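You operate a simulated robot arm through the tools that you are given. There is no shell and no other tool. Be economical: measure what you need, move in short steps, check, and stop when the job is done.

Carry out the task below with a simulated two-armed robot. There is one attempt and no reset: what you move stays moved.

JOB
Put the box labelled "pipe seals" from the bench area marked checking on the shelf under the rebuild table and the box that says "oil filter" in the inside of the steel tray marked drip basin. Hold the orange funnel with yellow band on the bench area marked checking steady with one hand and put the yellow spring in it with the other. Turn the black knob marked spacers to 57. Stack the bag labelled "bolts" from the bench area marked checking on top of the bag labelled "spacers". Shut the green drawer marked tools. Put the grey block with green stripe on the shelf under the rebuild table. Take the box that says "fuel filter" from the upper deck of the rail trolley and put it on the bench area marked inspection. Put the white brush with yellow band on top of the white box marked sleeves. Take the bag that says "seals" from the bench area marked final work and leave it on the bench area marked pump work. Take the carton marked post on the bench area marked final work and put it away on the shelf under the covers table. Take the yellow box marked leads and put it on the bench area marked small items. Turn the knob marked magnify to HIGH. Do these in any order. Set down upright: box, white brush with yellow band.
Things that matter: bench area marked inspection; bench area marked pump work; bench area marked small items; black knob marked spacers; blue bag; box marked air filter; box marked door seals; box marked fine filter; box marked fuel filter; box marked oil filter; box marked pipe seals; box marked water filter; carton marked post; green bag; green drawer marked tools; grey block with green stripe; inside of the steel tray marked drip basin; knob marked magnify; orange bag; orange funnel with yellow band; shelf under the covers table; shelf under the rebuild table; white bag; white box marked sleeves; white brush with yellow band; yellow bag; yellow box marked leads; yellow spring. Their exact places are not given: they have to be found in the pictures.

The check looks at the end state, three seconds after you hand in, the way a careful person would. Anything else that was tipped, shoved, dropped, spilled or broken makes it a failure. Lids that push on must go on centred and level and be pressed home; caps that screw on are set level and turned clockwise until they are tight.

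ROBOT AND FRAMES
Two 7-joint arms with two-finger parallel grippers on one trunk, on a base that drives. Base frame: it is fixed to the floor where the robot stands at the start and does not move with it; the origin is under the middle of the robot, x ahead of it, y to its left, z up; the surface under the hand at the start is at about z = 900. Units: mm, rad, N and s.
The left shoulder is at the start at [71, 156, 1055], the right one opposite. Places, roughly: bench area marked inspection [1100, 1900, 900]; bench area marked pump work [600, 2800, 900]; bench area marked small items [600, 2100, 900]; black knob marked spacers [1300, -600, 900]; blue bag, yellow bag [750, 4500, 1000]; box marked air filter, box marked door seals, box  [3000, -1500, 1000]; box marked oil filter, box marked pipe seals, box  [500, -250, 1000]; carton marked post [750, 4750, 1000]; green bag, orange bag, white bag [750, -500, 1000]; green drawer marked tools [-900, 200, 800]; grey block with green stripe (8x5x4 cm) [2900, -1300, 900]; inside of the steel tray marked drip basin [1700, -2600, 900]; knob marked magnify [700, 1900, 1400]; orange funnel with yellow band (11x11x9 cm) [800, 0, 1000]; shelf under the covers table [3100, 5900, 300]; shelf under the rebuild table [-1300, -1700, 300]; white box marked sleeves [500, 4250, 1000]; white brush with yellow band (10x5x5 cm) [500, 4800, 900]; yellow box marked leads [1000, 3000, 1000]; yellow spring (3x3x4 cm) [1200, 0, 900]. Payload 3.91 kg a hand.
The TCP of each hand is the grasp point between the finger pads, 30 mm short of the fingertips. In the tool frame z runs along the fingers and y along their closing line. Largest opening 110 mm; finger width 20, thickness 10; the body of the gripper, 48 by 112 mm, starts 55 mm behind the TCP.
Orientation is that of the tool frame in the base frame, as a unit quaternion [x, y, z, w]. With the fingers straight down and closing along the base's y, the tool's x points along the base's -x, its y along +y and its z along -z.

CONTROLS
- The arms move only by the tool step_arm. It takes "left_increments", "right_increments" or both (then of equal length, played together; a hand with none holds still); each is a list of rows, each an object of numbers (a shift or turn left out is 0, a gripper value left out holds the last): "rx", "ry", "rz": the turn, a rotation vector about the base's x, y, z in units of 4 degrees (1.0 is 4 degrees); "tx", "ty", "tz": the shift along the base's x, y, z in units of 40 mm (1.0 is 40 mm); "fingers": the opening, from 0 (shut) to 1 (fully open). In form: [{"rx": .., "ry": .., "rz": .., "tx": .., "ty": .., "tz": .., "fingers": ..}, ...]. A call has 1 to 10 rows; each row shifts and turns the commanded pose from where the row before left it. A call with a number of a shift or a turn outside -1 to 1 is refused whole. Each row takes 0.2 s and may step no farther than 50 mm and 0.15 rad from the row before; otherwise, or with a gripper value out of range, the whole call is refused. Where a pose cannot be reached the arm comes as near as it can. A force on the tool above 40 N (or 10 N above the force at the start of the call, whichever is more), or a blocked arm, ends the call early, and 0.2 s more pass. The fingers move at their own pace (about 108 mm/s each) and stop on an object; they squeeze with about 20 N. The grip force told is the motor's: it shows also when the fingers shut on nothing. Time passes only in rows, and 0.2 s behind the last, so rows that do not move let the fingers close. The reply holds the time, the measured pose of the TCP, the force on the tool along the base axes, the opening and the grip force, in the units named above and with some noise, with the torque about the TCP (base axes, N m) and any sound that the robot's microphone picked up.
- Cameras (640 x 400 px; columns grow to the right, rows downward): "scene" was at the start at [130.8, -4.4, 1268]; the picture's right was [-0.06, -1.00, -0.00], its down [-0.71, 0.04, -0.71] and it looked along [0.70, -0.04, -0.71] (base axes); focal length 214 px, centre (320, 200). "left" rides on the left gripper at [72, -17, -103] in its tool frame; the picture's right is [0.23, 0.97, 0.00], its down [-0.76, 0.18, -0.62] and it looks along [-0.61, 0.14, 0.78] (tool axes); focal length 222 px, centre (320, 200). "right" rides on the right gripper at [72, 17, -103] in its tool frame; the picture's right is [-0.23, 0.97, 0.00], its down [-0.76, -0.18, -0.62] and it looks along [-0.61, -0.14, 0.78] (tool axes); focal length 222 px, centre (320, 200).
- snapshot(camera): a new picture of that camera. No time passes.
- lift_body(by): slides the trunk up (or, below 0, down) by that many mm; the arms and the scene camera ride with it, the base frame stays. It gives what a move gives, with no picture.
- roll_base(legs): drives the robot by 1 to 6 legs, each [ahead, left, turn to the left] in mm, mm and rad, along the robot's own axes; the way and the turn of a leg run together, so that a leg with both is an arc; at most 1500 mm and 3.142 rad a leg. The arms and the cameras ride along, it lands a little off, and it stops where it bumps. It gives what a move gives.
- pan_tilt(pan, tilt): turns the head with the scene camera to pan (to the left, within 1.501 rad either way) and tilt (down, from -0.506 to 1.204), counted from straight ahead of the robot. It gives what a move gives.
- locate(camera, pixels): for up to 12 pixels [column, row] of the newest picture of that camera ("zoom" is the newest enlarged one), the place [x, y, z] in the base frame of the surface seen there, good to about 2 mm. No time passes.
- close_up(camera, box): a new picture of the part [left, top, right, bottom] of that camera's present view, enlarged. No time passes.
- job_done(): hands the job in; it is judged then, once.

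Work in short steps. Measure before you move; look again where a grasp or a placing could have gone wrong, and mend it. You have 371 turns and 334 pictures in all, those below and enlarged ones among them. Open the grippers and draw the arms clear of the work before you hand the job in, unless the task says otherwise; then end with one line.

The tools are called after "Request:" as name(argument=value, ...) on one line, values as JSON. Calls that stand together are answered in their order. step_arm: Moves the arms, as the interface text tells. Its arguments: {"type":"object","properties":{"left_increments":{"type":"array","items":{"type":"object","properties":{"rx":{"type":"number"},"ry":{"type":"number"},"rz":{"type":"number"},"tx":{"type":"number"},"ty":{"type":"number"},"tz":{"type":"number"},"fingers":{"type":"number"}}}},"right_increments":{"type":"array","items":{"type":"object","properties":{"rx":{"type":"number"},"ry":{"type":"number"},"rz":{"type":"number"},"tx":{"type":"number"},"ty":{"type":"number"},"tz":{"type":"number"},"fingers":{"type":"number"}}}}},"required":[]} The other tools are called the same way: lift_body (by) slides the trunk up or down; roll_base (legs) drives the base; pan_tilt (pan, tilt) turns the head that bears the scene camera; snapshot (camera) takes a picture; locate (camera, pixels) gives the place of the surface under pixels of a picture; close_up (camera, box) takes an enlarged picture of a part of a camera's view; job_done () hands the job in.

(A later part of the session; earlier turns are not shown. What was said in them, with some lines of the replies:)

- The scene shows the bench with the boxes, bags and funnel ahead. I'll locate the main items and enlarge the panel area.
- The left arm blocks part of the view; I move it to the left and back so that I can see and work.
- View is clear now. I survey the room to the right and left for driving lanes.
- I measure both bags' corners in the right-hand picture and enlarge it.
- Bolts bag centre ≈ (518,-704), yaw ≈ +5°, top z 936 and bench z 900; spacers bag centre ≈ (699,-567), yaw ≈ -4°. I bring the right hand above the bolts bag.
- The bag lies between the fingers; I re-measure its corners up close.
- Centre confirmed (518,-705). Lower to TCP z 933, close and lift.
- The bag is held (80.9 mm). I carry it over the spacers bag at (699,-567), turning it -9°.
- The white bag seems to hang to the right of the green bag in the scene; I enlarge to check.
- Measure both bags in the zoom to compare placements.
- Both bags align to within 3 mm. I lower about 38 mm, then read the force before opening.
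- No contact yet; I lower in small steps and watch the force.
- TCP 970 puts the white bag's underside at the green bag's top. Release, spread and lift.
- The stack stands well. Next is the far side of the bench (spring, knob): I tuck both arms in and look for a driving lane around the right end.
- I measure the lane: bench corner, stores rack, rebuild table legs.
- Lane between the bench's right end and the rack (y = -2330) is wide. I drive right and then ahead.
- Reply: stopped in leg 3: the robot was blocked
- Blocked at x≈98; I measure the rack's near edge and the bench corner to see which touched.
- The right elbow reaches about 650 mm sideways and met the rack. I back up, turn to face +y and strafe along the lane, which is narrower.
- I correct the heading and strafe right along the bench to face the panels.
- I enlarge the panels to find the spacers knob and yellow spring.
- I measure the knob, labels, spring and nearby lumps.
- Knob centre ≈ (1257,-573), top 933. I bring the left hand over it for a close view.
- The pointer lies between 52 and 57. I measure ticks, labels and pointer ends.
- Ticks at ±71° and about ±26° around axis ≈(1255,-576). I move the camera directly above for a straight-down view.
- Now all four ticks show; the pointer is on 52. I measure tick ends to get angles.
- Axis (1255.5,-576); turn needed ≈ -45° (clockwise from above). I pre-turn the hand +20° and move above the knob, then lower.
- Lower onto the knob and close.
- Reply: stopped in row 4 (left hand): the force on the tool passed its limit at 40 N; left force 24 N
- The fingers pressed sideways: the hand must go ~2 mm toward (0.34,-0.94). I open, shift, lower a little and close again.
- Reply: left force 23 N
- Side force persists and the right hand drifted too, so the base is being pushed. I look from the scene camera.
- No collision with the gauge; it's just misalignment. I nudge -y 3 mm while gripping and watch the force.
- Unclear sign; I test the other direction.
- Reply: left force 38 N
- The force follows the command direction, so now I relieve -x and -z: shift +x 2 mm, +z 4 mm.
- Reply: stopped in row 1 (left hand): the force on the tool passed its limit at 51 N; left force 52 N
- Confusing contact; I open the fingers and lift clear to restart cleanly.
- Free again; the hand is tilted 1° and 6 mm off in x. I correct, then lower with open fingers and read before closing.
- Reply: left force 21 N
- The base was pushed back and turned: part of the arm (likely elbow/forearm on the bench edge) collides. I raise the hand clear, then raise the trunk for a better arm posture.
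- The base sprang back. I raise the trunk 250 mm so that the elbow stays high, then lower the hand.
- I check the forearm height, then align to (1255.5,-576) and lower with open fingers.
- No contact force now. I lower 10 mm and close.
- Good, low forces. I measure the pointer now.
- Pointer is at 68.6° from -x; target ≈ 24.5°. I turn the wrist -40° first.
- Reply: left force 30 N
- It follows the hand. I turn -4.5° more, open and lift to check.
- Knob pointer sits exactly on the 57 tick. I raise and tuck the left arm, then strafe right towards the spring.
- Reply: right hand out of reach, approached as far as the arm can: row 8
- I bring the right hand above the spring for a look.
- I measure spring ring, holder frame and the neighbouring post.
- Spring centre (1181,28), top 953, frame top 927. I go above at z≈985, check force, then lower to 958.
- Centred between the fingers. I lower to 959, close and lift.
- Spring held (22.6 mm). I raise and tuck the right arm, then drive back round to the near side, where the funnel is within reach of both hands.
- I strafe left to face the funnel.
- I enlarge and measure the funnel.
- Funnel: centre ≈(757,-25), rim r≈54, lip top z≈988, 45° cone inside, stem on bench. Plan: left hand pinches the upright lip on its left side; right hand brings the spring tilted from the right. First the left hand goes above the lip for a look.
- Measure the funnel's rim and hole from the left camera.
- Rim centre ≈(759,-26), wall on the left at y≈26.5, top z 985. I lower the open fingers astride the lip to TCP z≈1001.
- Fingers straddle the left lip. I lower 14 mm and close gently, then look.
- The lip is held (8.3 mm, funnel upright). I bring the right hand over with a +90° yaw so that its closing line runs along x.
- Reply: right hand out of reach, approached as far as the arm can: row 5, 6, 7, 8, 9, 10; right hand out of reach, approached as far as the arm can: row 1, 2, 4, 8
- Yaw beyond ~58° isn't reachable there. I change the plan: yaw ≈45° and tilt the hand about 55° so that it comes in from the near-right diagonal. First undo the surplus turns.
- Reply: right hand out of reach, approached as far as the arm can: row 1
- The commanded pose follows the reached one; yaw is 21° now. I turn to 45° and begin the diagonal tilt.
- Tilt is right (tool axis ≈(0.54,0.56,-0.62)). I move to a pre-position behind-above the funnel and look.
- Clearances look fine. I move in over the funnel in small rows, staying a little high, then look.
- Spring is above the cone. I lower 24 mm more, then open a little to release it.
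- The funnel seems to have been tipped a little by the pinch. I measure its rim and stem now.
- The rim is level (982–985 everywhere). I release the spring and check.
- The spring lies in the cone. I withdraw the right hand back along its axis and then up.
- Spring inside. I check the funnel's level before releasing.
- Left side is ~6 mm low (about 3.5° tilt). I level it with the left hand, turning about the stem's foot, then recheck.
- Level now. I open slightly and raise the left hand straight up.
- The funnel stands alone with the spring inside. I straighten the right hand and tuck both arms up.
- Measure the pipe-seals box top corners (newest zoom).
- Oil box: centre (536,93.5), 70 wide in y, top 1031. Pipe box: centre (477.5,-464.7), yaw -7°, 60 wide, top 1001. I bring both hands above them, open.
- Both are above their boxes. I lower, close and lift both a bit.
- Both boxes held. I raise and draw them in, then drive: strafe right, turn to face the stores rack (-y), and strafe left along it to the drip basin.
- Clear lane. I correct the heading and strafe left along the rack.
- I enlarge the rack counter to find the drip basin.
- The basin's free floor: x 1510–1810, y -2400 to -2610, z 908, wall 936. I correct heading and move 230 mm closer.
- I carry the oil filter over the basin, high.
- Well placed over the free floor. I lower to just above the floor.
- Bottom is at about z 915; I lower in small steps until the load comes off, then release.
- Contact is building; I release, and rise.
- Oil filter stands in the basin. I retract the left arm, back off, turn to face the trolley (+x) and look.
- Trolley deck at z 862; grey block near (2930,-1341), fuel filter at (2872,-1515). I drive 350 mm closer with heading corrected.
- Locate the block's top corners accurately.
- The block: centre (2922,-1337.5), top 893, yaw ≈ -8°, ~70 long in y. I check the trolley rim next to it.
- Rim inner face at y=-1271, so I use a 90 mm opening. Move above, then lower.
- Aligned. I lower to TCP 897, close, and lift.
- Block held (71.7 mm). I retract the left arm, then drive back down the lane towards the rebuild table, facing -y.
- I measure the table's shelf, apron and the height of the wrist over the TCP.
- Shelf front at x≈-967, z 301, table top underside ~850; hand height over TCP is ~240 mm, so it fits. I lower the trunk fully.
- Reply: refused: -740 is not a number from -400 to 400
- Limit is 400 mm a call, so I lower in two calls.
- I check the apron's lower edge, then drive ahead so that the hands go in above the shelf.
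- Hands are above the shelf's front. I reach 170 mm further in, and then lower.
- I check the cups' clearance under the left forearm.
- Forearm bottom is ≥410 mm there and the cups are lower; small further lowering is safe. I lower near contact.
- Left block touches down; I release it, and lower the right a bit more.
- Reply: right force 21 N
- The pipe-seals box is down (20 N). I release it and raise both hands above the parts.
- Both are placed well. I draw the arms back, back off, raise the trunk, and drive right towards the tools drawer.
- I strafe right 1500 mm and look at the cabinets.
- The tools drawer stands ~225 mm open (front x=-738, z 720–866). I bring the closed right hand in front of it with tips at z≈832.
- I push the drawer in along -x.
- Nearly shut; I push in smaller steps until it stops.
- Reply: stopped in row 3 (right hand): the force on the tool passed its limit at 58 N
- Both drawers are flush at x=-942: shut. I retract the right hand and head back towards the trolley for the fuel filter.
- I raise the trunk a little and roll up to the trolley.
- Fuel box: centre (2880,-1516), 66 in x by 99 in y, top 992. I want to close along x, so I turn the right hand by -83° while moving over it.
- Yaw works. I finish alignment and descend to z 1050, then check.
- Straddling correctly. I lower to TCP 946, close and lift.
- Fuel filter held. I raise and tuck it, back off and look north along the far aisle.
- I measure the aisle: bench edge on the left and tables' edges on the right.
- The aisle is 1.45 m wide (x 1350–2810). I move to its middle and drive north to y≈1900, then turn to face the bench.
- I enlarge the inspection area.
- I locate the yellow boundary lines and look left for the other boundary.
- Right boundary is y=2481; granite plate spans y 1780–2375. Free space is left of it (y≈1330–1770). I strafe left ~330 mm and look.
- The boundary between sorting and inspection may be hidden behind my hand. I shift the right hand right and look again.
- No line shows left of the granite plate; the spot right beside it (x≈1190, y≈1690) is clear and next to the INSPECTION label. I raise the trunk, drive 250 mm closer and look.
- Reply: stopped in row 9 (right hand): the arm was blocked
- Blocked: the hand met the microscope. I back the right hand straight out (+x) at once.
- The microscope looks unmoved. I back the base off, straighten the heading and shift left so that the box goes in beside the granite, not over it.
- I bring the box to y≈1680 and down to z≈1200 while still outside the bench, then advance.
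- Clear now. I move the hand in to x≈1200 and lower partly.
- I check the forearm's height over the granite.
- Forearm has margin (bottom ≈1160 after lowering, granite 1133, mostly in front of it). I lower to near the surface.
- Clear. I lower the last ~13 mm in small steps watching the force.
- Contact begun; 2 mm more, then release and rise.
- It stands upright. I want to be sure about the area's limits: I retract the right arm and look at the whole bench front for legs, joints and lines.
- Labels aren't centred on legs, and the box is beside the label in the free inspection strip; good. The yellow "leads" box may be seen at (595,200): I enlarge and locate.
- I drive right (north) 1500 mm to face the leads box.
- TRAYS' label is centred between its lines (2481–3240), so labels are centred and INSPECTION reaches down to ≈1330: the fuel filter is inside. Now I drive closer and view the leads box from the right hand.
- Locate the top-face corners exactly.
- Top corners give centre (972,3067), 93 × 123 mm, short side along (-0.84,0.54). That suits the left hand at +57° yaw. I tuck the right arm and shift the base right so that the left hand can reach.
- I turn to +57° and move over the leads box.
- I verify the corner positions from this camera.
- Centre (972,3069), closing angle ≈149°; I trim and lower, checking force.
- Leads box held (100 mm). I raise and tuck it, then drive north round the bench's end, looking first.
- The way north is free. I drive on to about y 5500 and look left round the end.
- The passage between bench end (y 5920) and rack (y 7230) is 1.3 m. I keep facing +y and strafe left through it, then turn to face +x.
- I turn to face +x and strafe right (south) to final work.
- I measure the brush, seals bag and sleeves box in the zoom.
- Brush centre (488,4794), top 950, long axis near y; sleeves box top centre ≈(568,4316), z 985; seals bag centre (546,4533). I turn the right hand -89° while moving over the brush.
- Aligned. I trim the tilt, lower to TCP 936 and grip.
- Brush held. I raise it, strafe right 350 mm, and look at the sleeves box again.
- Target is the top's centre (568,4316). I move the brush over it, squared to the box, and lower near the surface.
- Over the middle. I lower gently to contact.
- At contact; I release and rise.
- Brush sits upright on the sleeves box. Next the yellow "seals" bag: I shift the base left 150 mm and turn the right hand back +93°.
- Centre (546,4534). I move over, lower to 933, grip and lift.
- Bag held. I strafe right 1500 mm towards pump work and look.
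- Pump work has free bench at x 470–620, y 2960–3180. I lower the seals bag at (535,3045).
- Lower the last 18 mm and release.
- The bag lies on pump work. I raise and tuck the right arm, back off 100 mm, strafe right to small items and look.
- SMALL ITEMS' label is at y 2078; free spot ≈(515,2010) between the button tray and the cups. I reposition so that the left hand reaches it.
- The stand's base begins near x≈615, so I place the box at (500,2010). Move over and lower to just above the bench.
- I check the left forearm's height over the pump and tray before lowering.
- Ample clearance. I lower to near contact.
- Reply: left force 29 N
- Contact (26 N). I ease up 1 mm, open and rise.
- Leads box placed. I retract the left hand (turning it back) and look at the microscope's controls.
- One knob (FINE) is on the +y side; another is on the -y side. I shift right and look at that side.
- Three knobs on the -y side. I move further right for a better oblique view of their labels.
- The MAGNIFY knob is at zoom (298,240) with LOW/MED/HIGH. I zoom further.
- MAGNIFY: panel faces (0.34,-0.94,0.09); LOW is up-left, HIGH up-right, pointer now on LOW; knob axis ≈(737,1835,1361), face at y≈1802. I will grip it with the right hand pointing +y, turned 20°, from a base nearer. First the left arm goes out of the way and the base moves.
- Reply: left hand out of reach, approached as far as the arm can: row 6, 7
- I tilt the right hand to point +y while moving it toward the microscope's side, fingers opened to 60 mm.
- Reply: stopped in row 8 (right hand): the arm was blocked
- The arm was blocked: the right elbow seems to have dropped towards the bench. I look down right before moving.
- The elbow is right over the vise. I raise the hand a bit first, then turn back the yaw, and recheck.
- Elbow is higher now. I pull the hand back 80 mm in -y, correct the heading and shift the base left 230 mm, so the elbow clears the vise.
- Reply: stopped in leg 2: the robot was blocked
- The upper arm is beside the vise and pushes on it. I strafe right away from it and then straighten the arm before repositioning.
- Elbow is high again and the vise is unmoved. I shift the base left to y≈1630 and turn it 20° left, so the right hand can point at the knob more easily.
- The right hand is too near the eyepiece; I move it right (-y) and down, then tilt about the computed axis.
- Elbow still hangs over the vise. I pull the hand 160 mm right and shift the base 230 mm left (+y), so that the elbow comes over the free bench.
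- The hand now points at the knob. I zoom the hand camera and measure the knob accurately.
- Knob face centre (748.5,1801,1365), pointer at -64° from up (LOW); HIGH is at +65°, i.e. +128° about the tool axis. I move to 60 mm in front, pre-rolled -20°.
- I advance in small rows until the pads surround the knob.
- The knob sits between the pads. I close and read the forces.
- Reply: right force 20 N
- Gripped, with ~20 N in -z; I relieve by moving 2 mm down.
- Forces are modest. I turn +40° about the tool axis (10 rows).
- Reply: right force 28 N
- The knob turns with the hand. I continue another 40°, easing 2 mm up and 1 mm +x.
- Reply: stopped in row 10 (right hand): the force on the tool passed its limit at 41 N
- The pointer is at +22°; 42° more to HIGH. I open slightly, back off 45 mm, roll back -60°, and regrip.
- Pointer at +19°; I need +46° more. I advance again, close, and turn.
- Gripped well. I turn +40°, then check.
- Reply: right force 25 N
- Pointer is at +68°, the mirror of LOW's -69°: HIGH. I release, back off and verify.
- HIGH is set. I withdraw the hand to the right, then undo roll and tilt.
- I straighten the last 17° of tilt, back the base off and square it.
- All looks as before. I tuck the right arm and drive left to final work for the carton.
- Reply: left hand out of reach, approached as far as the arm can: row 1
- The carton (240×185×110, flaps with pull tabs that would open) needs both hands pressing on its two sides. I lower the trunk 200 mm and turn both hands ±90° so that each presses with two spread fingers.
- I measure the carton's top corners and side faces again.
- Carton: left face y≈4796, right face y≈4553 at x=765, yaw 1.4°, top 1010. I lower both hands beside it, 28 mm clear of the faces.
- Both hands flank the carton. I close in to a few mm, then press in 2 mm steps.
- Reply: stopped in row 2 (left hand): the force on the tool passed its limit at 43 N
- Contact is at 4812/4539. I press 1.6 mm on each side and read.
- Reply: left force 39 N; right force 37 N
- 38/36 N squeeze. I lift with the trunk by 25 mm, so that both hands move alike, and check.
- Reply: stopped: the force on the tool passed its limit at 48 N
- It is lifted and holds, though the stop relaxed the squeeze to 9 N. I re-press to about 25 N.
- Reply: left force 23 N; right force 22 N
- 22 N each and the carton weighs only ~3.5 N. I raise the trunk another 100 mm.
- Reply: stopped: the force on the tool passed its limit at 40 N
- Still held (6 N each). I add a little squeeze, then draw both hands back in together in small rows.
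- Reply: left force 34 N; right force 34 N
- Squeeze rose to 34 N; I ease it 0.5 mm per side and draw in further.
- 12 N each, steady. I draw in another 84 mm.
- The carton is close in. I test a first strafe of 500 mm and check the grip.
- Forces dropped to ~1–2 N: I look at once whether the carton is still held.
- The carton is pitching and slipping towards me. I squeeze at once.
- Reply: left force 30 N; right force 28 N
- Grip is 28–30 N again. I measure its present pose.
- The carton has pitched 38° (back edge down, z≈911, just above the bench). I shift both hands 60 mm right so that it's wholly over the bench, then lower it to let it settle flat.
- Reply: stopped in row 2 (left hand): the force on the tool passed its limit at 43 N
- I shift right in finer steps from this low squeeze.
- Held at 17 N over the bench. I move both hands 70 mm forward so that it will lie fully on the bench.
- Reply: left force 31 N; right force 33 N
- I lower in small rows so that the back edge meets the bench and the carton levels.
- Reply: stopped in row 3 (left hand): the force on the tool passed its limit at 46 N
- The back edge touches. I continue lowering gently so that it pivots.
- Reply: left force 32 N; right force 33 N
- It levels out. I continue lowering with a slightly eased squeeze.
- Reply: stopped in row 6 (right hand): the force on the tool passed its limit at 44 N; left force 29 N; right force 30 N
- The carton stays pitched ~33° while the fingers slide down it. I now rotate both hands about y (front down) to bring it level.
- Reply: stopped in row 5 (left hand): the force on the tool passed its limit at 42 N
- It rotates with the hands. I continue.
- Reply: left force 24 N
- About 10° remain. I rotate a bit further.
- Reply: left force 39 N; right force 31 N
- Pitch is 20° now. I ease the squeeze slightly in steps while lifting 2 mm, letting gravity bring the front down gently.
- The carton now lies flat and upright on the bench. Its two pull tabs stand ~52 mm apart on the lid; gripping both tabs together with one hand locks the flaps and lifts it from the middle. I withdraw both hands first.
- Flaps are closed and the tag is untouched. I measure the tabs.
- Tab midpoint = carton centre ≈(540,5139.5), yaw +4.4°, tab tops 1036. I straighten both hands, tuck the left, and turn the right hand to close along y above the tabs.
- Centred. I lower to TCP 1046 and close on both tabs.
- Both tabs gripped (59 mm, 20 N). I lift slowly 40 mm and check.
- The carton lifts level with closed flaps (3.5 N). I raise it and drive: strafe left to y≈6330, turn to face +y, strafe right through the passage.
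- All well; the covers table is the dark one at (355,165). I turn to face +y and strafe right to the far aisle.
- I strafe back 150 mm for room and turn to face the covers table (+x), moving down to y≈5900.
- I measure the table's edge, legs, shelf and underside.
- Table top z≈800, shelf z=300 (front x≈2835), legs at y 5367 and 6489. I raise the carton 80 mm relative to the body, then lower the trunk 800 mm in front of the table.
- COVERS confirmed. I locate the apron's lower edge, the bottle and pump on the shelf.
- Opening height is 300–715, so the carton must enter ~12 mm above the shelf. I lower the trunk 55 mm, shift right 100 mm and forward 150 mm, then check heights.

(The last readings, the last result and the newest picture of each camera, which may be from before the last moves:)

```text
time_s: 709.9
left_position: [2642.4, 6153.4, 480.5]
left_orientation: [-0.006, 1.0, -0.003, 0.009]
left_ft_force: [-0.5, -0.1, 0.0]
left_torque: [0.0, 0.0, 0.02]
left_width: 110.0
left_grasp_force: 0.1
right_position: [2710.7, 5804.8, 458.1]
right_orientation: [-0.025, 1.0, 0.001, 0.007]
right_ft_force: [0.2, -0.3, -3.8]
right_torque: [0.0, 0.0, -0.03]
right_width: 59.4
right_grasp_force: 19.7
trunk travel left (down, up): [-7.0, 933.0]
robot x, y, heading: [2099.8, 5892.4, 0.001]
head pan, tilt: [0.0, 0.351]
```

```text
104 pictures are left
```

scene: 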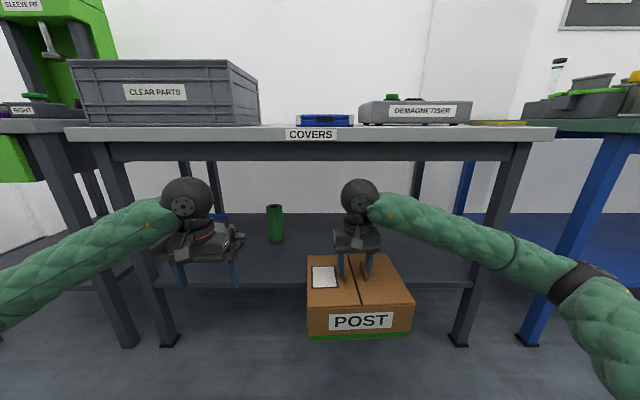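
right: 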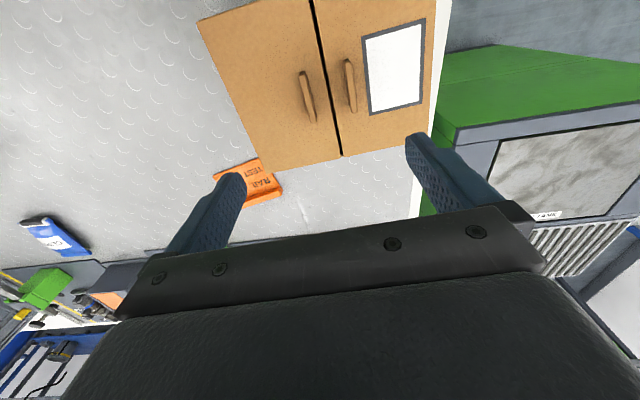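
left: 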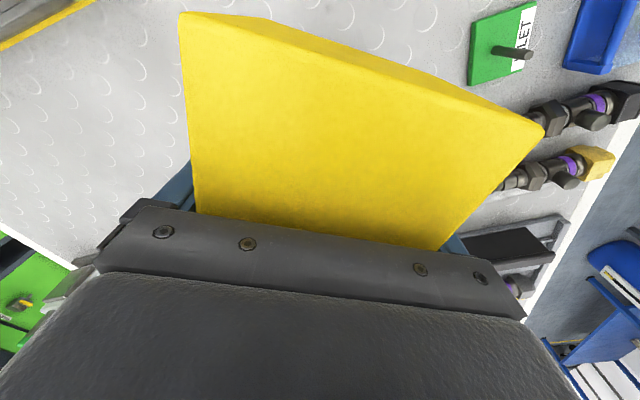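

Request:
locate(camera="scene", pixels=[[320, 334], [405, 332], [360, 184], [400, 200], [440, 222], [480, 240], [311, 290], [408, 302], [450, 270]])

Request:
step_arm(right_increments=[{"tx": 0.5}, {"tx": 0.6}, {"tx": 0.6}, {}])

Request:
close_up(camera="scene", box=[260, 120, 500, 350])

```text
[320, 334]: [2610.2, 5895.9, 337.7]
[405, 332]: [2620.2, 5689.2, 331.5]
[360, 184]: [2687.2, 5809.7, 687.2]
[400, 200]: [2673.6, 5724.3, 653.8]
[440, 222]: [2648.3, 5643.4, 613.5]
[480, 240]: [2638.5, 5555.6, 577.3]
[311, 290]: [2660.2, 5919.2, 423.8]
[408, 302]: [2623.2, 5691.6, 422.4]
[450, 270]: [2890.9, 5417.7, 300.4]
```

```text
time_s: 710.9
left_position: [2642.4, 6153.0, 479.2]
left_orientation: [-0.006, 1.0, -0.004, 0.009]
left_ft_force: [0.2, -1.1, 0.5]
left_torque: [0.01, 0.0, 0.01]
left_width: 110.0
left_grasp_force: 0.0
right_position: [2778.4, 5806.3, 455.6]
right_orientation: [-0.025, 1.0, 0.0, 0.006]
right_ft_force: [0.4, -0.2, -4.1]
right_torque: [0.01, 0.04, -0.01]
right_width: 59.2
right_grasp_force: 19.9
trunk travel left (down, up): [-7.0, 933.0]
robot x, y, heading: [2100.7, 5897.0, -0.002]
head pan, tilt: [0.0, 0.351]
```

```text
1.74 times, centred on (380, 235) of scene
```

zoom: 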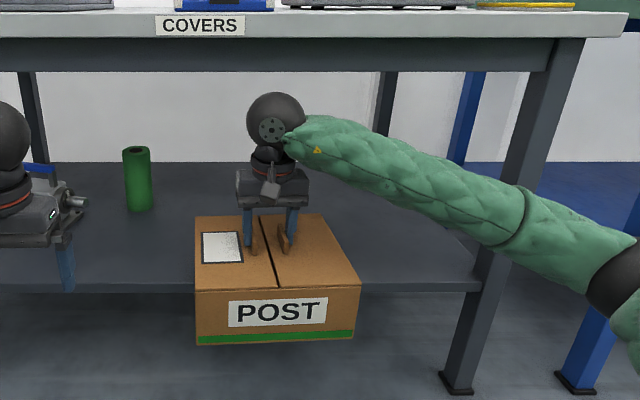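

Clear so far. I push further in.

Request:
step_arm(right_increments=[{"tx": 0.6}, {"tx": 0.6}, {"tx": 0.6}, {"tx": 0.5}, {}])

Request:
snapshot(camera="scene")

Request:
locate(camera="scene", pixels=[[450, 235], [480, 250], [520, 270], [550, 290], [465, 290], [355, 190], [385, 195]])

```text
time_s: 712.1
left_position: [2642.8, 6151.4, 480.4]
left_orientation: [-0.006, 1.0, -0.004, 0.009]
left_ft_force: [-0.4, -0.1, -0.7]
left_torque: [-0.01, -0.01, -0.01]
left_width: 110.0
left_grasp_force: 0.1
right_position: [2873.2, 5804.9, 456.1]
right_orientation: [-0.026, 1.0, 0.001, 0.005]
right_ft_force: [-0.2, -0.3, -3.2]
right_torque: [-0.04, 0.03, 0.02]
right_width: 59.4
right_grasp_force: 20.2
trunk travel left (down, up): [-7.0, 933.0]
robot x, y, heading: [2098.6, 5897.1, 0.004]
head pan, tilt: [0.0, 0.351]
```

```text
102 pictures are left
```

scene: 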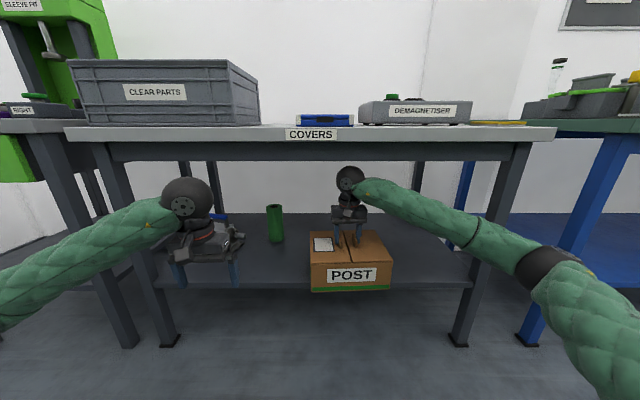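

```text
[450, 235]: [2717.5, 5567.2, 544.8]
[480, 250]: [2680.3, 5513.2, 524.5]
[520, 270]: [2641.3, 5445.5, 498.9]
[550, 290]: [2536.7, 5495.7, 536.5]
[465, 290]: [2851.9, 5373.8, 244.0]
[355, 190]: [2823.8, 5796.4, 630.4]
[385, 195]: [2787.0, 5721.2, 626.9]
```

The hand is under the top with room. I go in the last 95 mm.

Request:
step_arm(right_increments=[{"tx": 0.6}, {"tx": 0.6}, {"tx": 0.6}, {"tx": 0.55}, {}])

Request:
close_up(camera="scene", box=[260, 120, 500, 350])

Request:
locate(camera="zoom", pixels=[[225, 270], [330, 270], [225, 300], [325, 298], [400, 305], [470, 180]])

```text
time_s: 713.3
left_position: [2642.1, 6153.1, 479.7]
left_orientation: [-0.007, 1.0, -0.004, 0.009]
left_ft_force: [0.2, -0.5, -0.7]
left_torque: [0.02, -0.01, -0.03]
left_width: 109.9
left_grasp_force: 0.1
right_position: [2965.5, 5805.8, 455.0]
right_orientation: [-0.026, 1.0, 0.0, 0.004]
right_ft_force: [1.0, 1.1, -3.6]
right_torque: [0.0, 0.04, -0.01]
right_width: 59.3
right_grasp_force: 19.8
trunk travel left (down, up): [-7.0, 933.0]
robot x, y, heading: [2098.5, 5897.9, 0.003]
head pan, tilt: [0.0, 0.351]
```

```text
1.74 times, centred on (380, 235) of scene
```

zoom: 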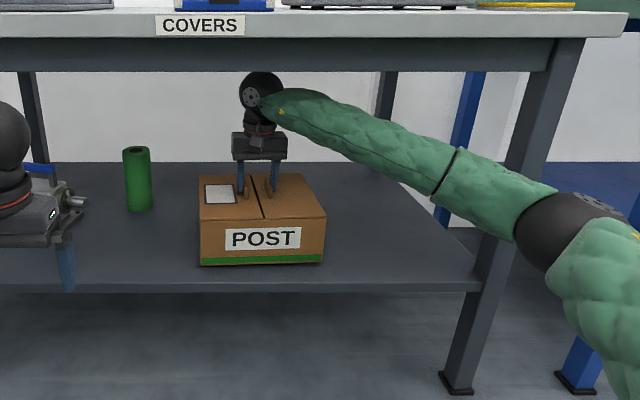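

```text
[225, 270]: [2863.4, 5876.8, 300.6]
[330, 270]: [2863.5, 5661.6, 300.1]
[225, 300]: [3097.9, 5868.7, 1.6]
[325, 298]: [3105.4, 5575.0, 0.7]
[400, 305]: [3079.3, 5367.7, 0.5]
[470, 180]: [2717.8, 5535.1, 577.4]
```

The carton is wholly over the shelf (front at x≈2870). I lower to contact.

Request:
step_arm(right_increments=[{"tz": -0.12}, {"tz": -0.1}, {}])

Request:
step_arm(right_increments=[{"tz": -0.05}, {}])

```text
time_s: 714.1
left_position: [2642.2, 6153.3, 481.0]
left_orientation: [-0.007, 1.0, -0.003, 0.009]
left_ft_force: [0.7, 0.3, -0.6]
left_torque: [0.01, -0.01, -0.01]
left_width: 110.2
left_grasp_force: 0.0
right_position: [2964.5, 5806.6, 447.8]
right_orientation: [-0.026, 1.0, 0.001, 0.005]
right_ft_force: [0.3, -0.4, -3.9]
right_torque: [0.01, -0.01, 0.03]
right_width: 59.3
right_grasp_force: 20.0
trunk travel left (down, up): [-7.0, 933.0]
robot x, y, heading: [2102.3, 5896.7, -0.001]
head pan, tilt: [0.0, 0.351]
```

```text
time_s: 714.7
left_position: [2643.5, 6153.3, 479.5]
left_orientation: [-0.007, 1.0, -0.003, 0.008]
left_ft_force: [-0.1, 1.0, -0.5]
left_torque: [0.02, -0.01, 0.03]
left_width: 109.9
left_grasp_force: 0.1
right_position: [2964.5, 5806.5, 445.9]
right_orientation: [-0.025, 1.0, -0.001, 0.005]
right_ft_force: [0.7, -0.3, -4.5]
right_torque: [0.01, 0.01, 0.01]
right_width: 59.6
right_grasp_force: 20.3
trunk travel left (down, up): [-7.0, 933.0]
robot x, y, heading: [2095.5, 5896.4, 0.001]
head pan, tilt: [0.0, 0.351]
```

Request:
step_arm(right_increments=[{"tz": -0.05}, {"tz": -0.04}, {}])

```text
time_s: 715.5
left_position: [2641.4, 6152.2, 480.8]
left_orientation: [-0.006, 1.0, -0.004, 0.01]
left_ft_force: [-0.6, 0.9, -1.4]
left_torque: [-0.02, 0.0, -0.01]
left_width: 110.1
left_grasp_force: 0.1
right_position: [2965.7, 5807.8, 444.2]
right_orientation: [-0.026, 1.0, 0.001, 0.006]
right_ft_force: [-1.1, 1.4, 8.9]
right_torque: [-0.05, 0.0, 0.06]
right_width: 59.4
right_grasp_force: 20.3
trunk travel left (down, up): [-7.0, 933.0]
robot x, y, heading: [2097.3, 5896.8, 0.003]
head pan, tilt: [0.0, 0.351]
```

Contact. I open wide, rise 14 mm and slide straight out (-x): the fingers straddle the tabs, so no more height is needed.

Request:
step_arm(right_increments=[{"fingers": 0.8}, {"fingers": 1}, {"fingers": 1}, {"tz": 0.2}, {"tz": 0.15}, {}])

Request:
close_up(camera="scene", box=[260, 120, 500, 350])

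```text
time_s: 716.9
left_position: [2642.1, 6153.4, 480.5]
left_orientation: [-0.006, 1.0, -0.004, 0.01]
left_ft_force: [0.3, 0.8, 0.5]
left_torque: [0.03, 0.01, -0.02]
left_width: 109.8
left_grasp_force: 0.1
right_position: [2967.0, 5806.0, 458.2]
right_orientation: [-0.025, 1.0, 0.0, 0.007]
right_ft_force: [0.6, 0.8, 0.1]
right_torque: [-0.01, 0.0, -0.03]
right_width: 110.2
right_grasp_force: 0.0
trunk travel left (down, up): [-7.0, 933.0]
robot x, y, heading: [2094.4, 5894.9, 0.003]
head pan, tilt: [0.0, 0.351]
```

```text
1.74 times, centred on (380, 235) of scene
```

zoom: 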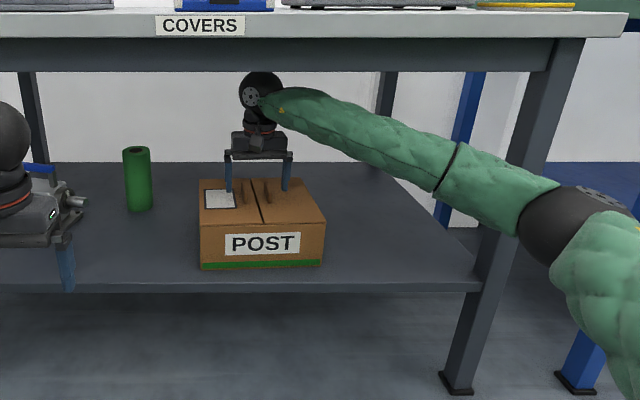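

The carton stands on the shelf, flaps closed. I slide the hand straight out.

Request:
step_arm(right_increments=[{"tx": -0.4}, {"tx": -0.6}, {"tx": -0.7}, {"tx": -0.8}, {"tx": -0.8}, {"tx": -0.8}, {"tx": -0.8}, {"tx": -0.8}, {"tx": -0.8}])

Request:
snapshot(camera="scene")

```text
time_s: 718.9
left_position: [2642.2, 6152.3, 479.7]
left_orientation: [-0.006, 1.0, -0.003, 0.01]
left_ft_force: [0.4, -0.3, 0.1]
left_torque: [-0.01, 0.01, -0.01]
left_width: 110.1
left_grasp_force: 0.1
right_position: [2708.5, 5803.5, 458.9]
right_orientation: [-0.026, 1.0, 0.002, 0.005]
right_ft_force: [-0.6, -0.2, 0.8]
right_torque: [0.02, 0.0, -0.01]
right_width: 110.3
right_grasp_force: 0.0
trunk travel left (down, up): [-7.0, 933.0]
robot x, y, heading: [2100.2, 5896.1, 0.002]
head pan, tilt: [0.0, 0.351]
```

```text
99 pictures are left
```

scene: 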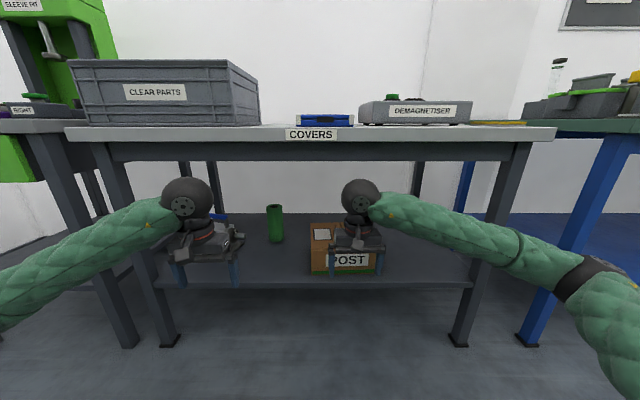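

The carton is put away. I back off so that the arms are clear and take a last look.

Request:
roll_base(legs=[[-350, 0, 0]])

Request:
snapshot(camera="scene")

```text
time_s: 721.3
left_position: [2292.5, 6155.0, 480.6]
left_orientation: [-0.007, 1.0, -0.003, 0.01]
left_ft_force: [-0.1, -0.9, -0.4]
left_torque: [-0.02, 0.01, 0.0]
left_width: 110.2
left_grasp_force: 0.1
right_position: [2360.6, 5805.1, 459.1]
right_orientation: [-0.026, 1.0, 0.001, 0.006]
right_ft_force: [-0.7, 0.1, 0.4]
right_torque: [0.0, 0.04, 0.02]
right_width: 110.1
right_grasp_force: 0.1
trunk travel left (down, up): [-7.0, 933.0]
robot x, y, heading: [1744.4, 5900.6, -0.001]
head pan, tilt: [0.0, 0.351]
stopped in leg 1: the robot was blocked; the commanded pose is now the measured one
```

```text
98 pictures are left
```

scene: 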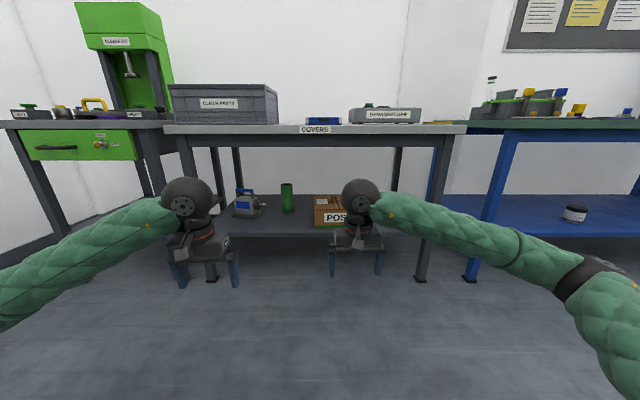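

The base touched the cabinet behind; I move 60 mm forward off it, then hand in.

Request:
roll_base(legs=[[60, 0, 0]])

Request:
pan_tilt(pan=-1.45, tilt=0.4)

Request:
snapshot(camera="scene")

```text
time_s: 722.3
left_position: [2354.1, 6153.5, 480.1]
left_orientation: [-0.007, 1.0, -0.004, 0.01]
left_ft_force: [-0.1, 0.8, -0.9]
left_torque: [0.06, -0.02, 0.05]
left_width: 110.0
left_grasp_force: 0.1
right_position: [2419.2, 5805.5, 459.6]
right_orientation: [-0.026, 1.0, 0.001, 0.007]
right_ft_force: [-0.5, -0.4, -0.4]
right_torque: [-0.02, 0.0, -0.01]
right_width: 109.9
right_grasp_force: 0.0
trunk travel left (down, up): [-7.0, 933.0]
robot x, y, heading: [1811.3, 5898.5, 0.003]
head pan, tilt: [0.0, 0.351]
```

```text
time_s: 723.8
left_position: [2353.7, 6153.9, 480.3]
left_orientation: [-0.007, 1.0, -0.004, 0.011]
left_ft_force: [0.5, 1.1, -0.6]
left_torque: [-0.01, 0.02, 0.03]
left_width: 110.0
left_grasp_force: 0.2
right_position: [2421.6, 5805.7, 459.1]
right_orientation: [-0.026, 1.0, 0.0, 0.006]
right_ft_force: [0.1, 0.6, 0.2]
right_torque: [0.03, 0.02, -0.02]
right_width: 110.2
right_grasp_force: 0.2
trunk travel left (down, up): [-7.0, 933.0]
robot x, y, heading: [1811.3, 5895.7, -0.003]
head pan, tilt: [-1.45, 0.4]
```

```text
97 pictures are left
```

scene: 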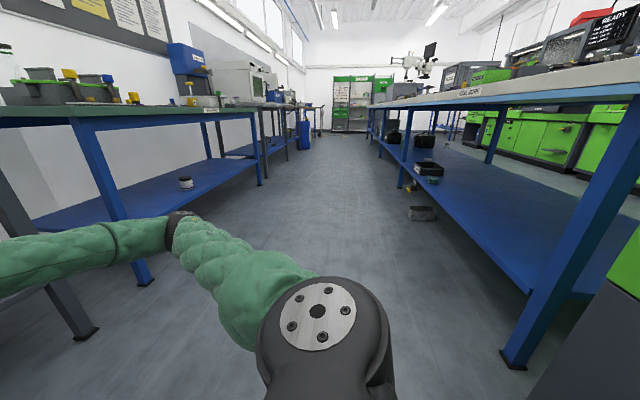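

Nothing has fallen and the arms are clear and open; the crate on the floor was there before. I hand the job in.

Request:
job_done()

```text
The job is handed in.
```

I did every task on the list and handed the job in. While moving, the right hand bumped the microscope, the right arm pushed against the vise, the carton slipped and tilted 38° before I set it flat again, and the base touched the cabinet behind it; I saw nothing displaced in the pictures afterwards.
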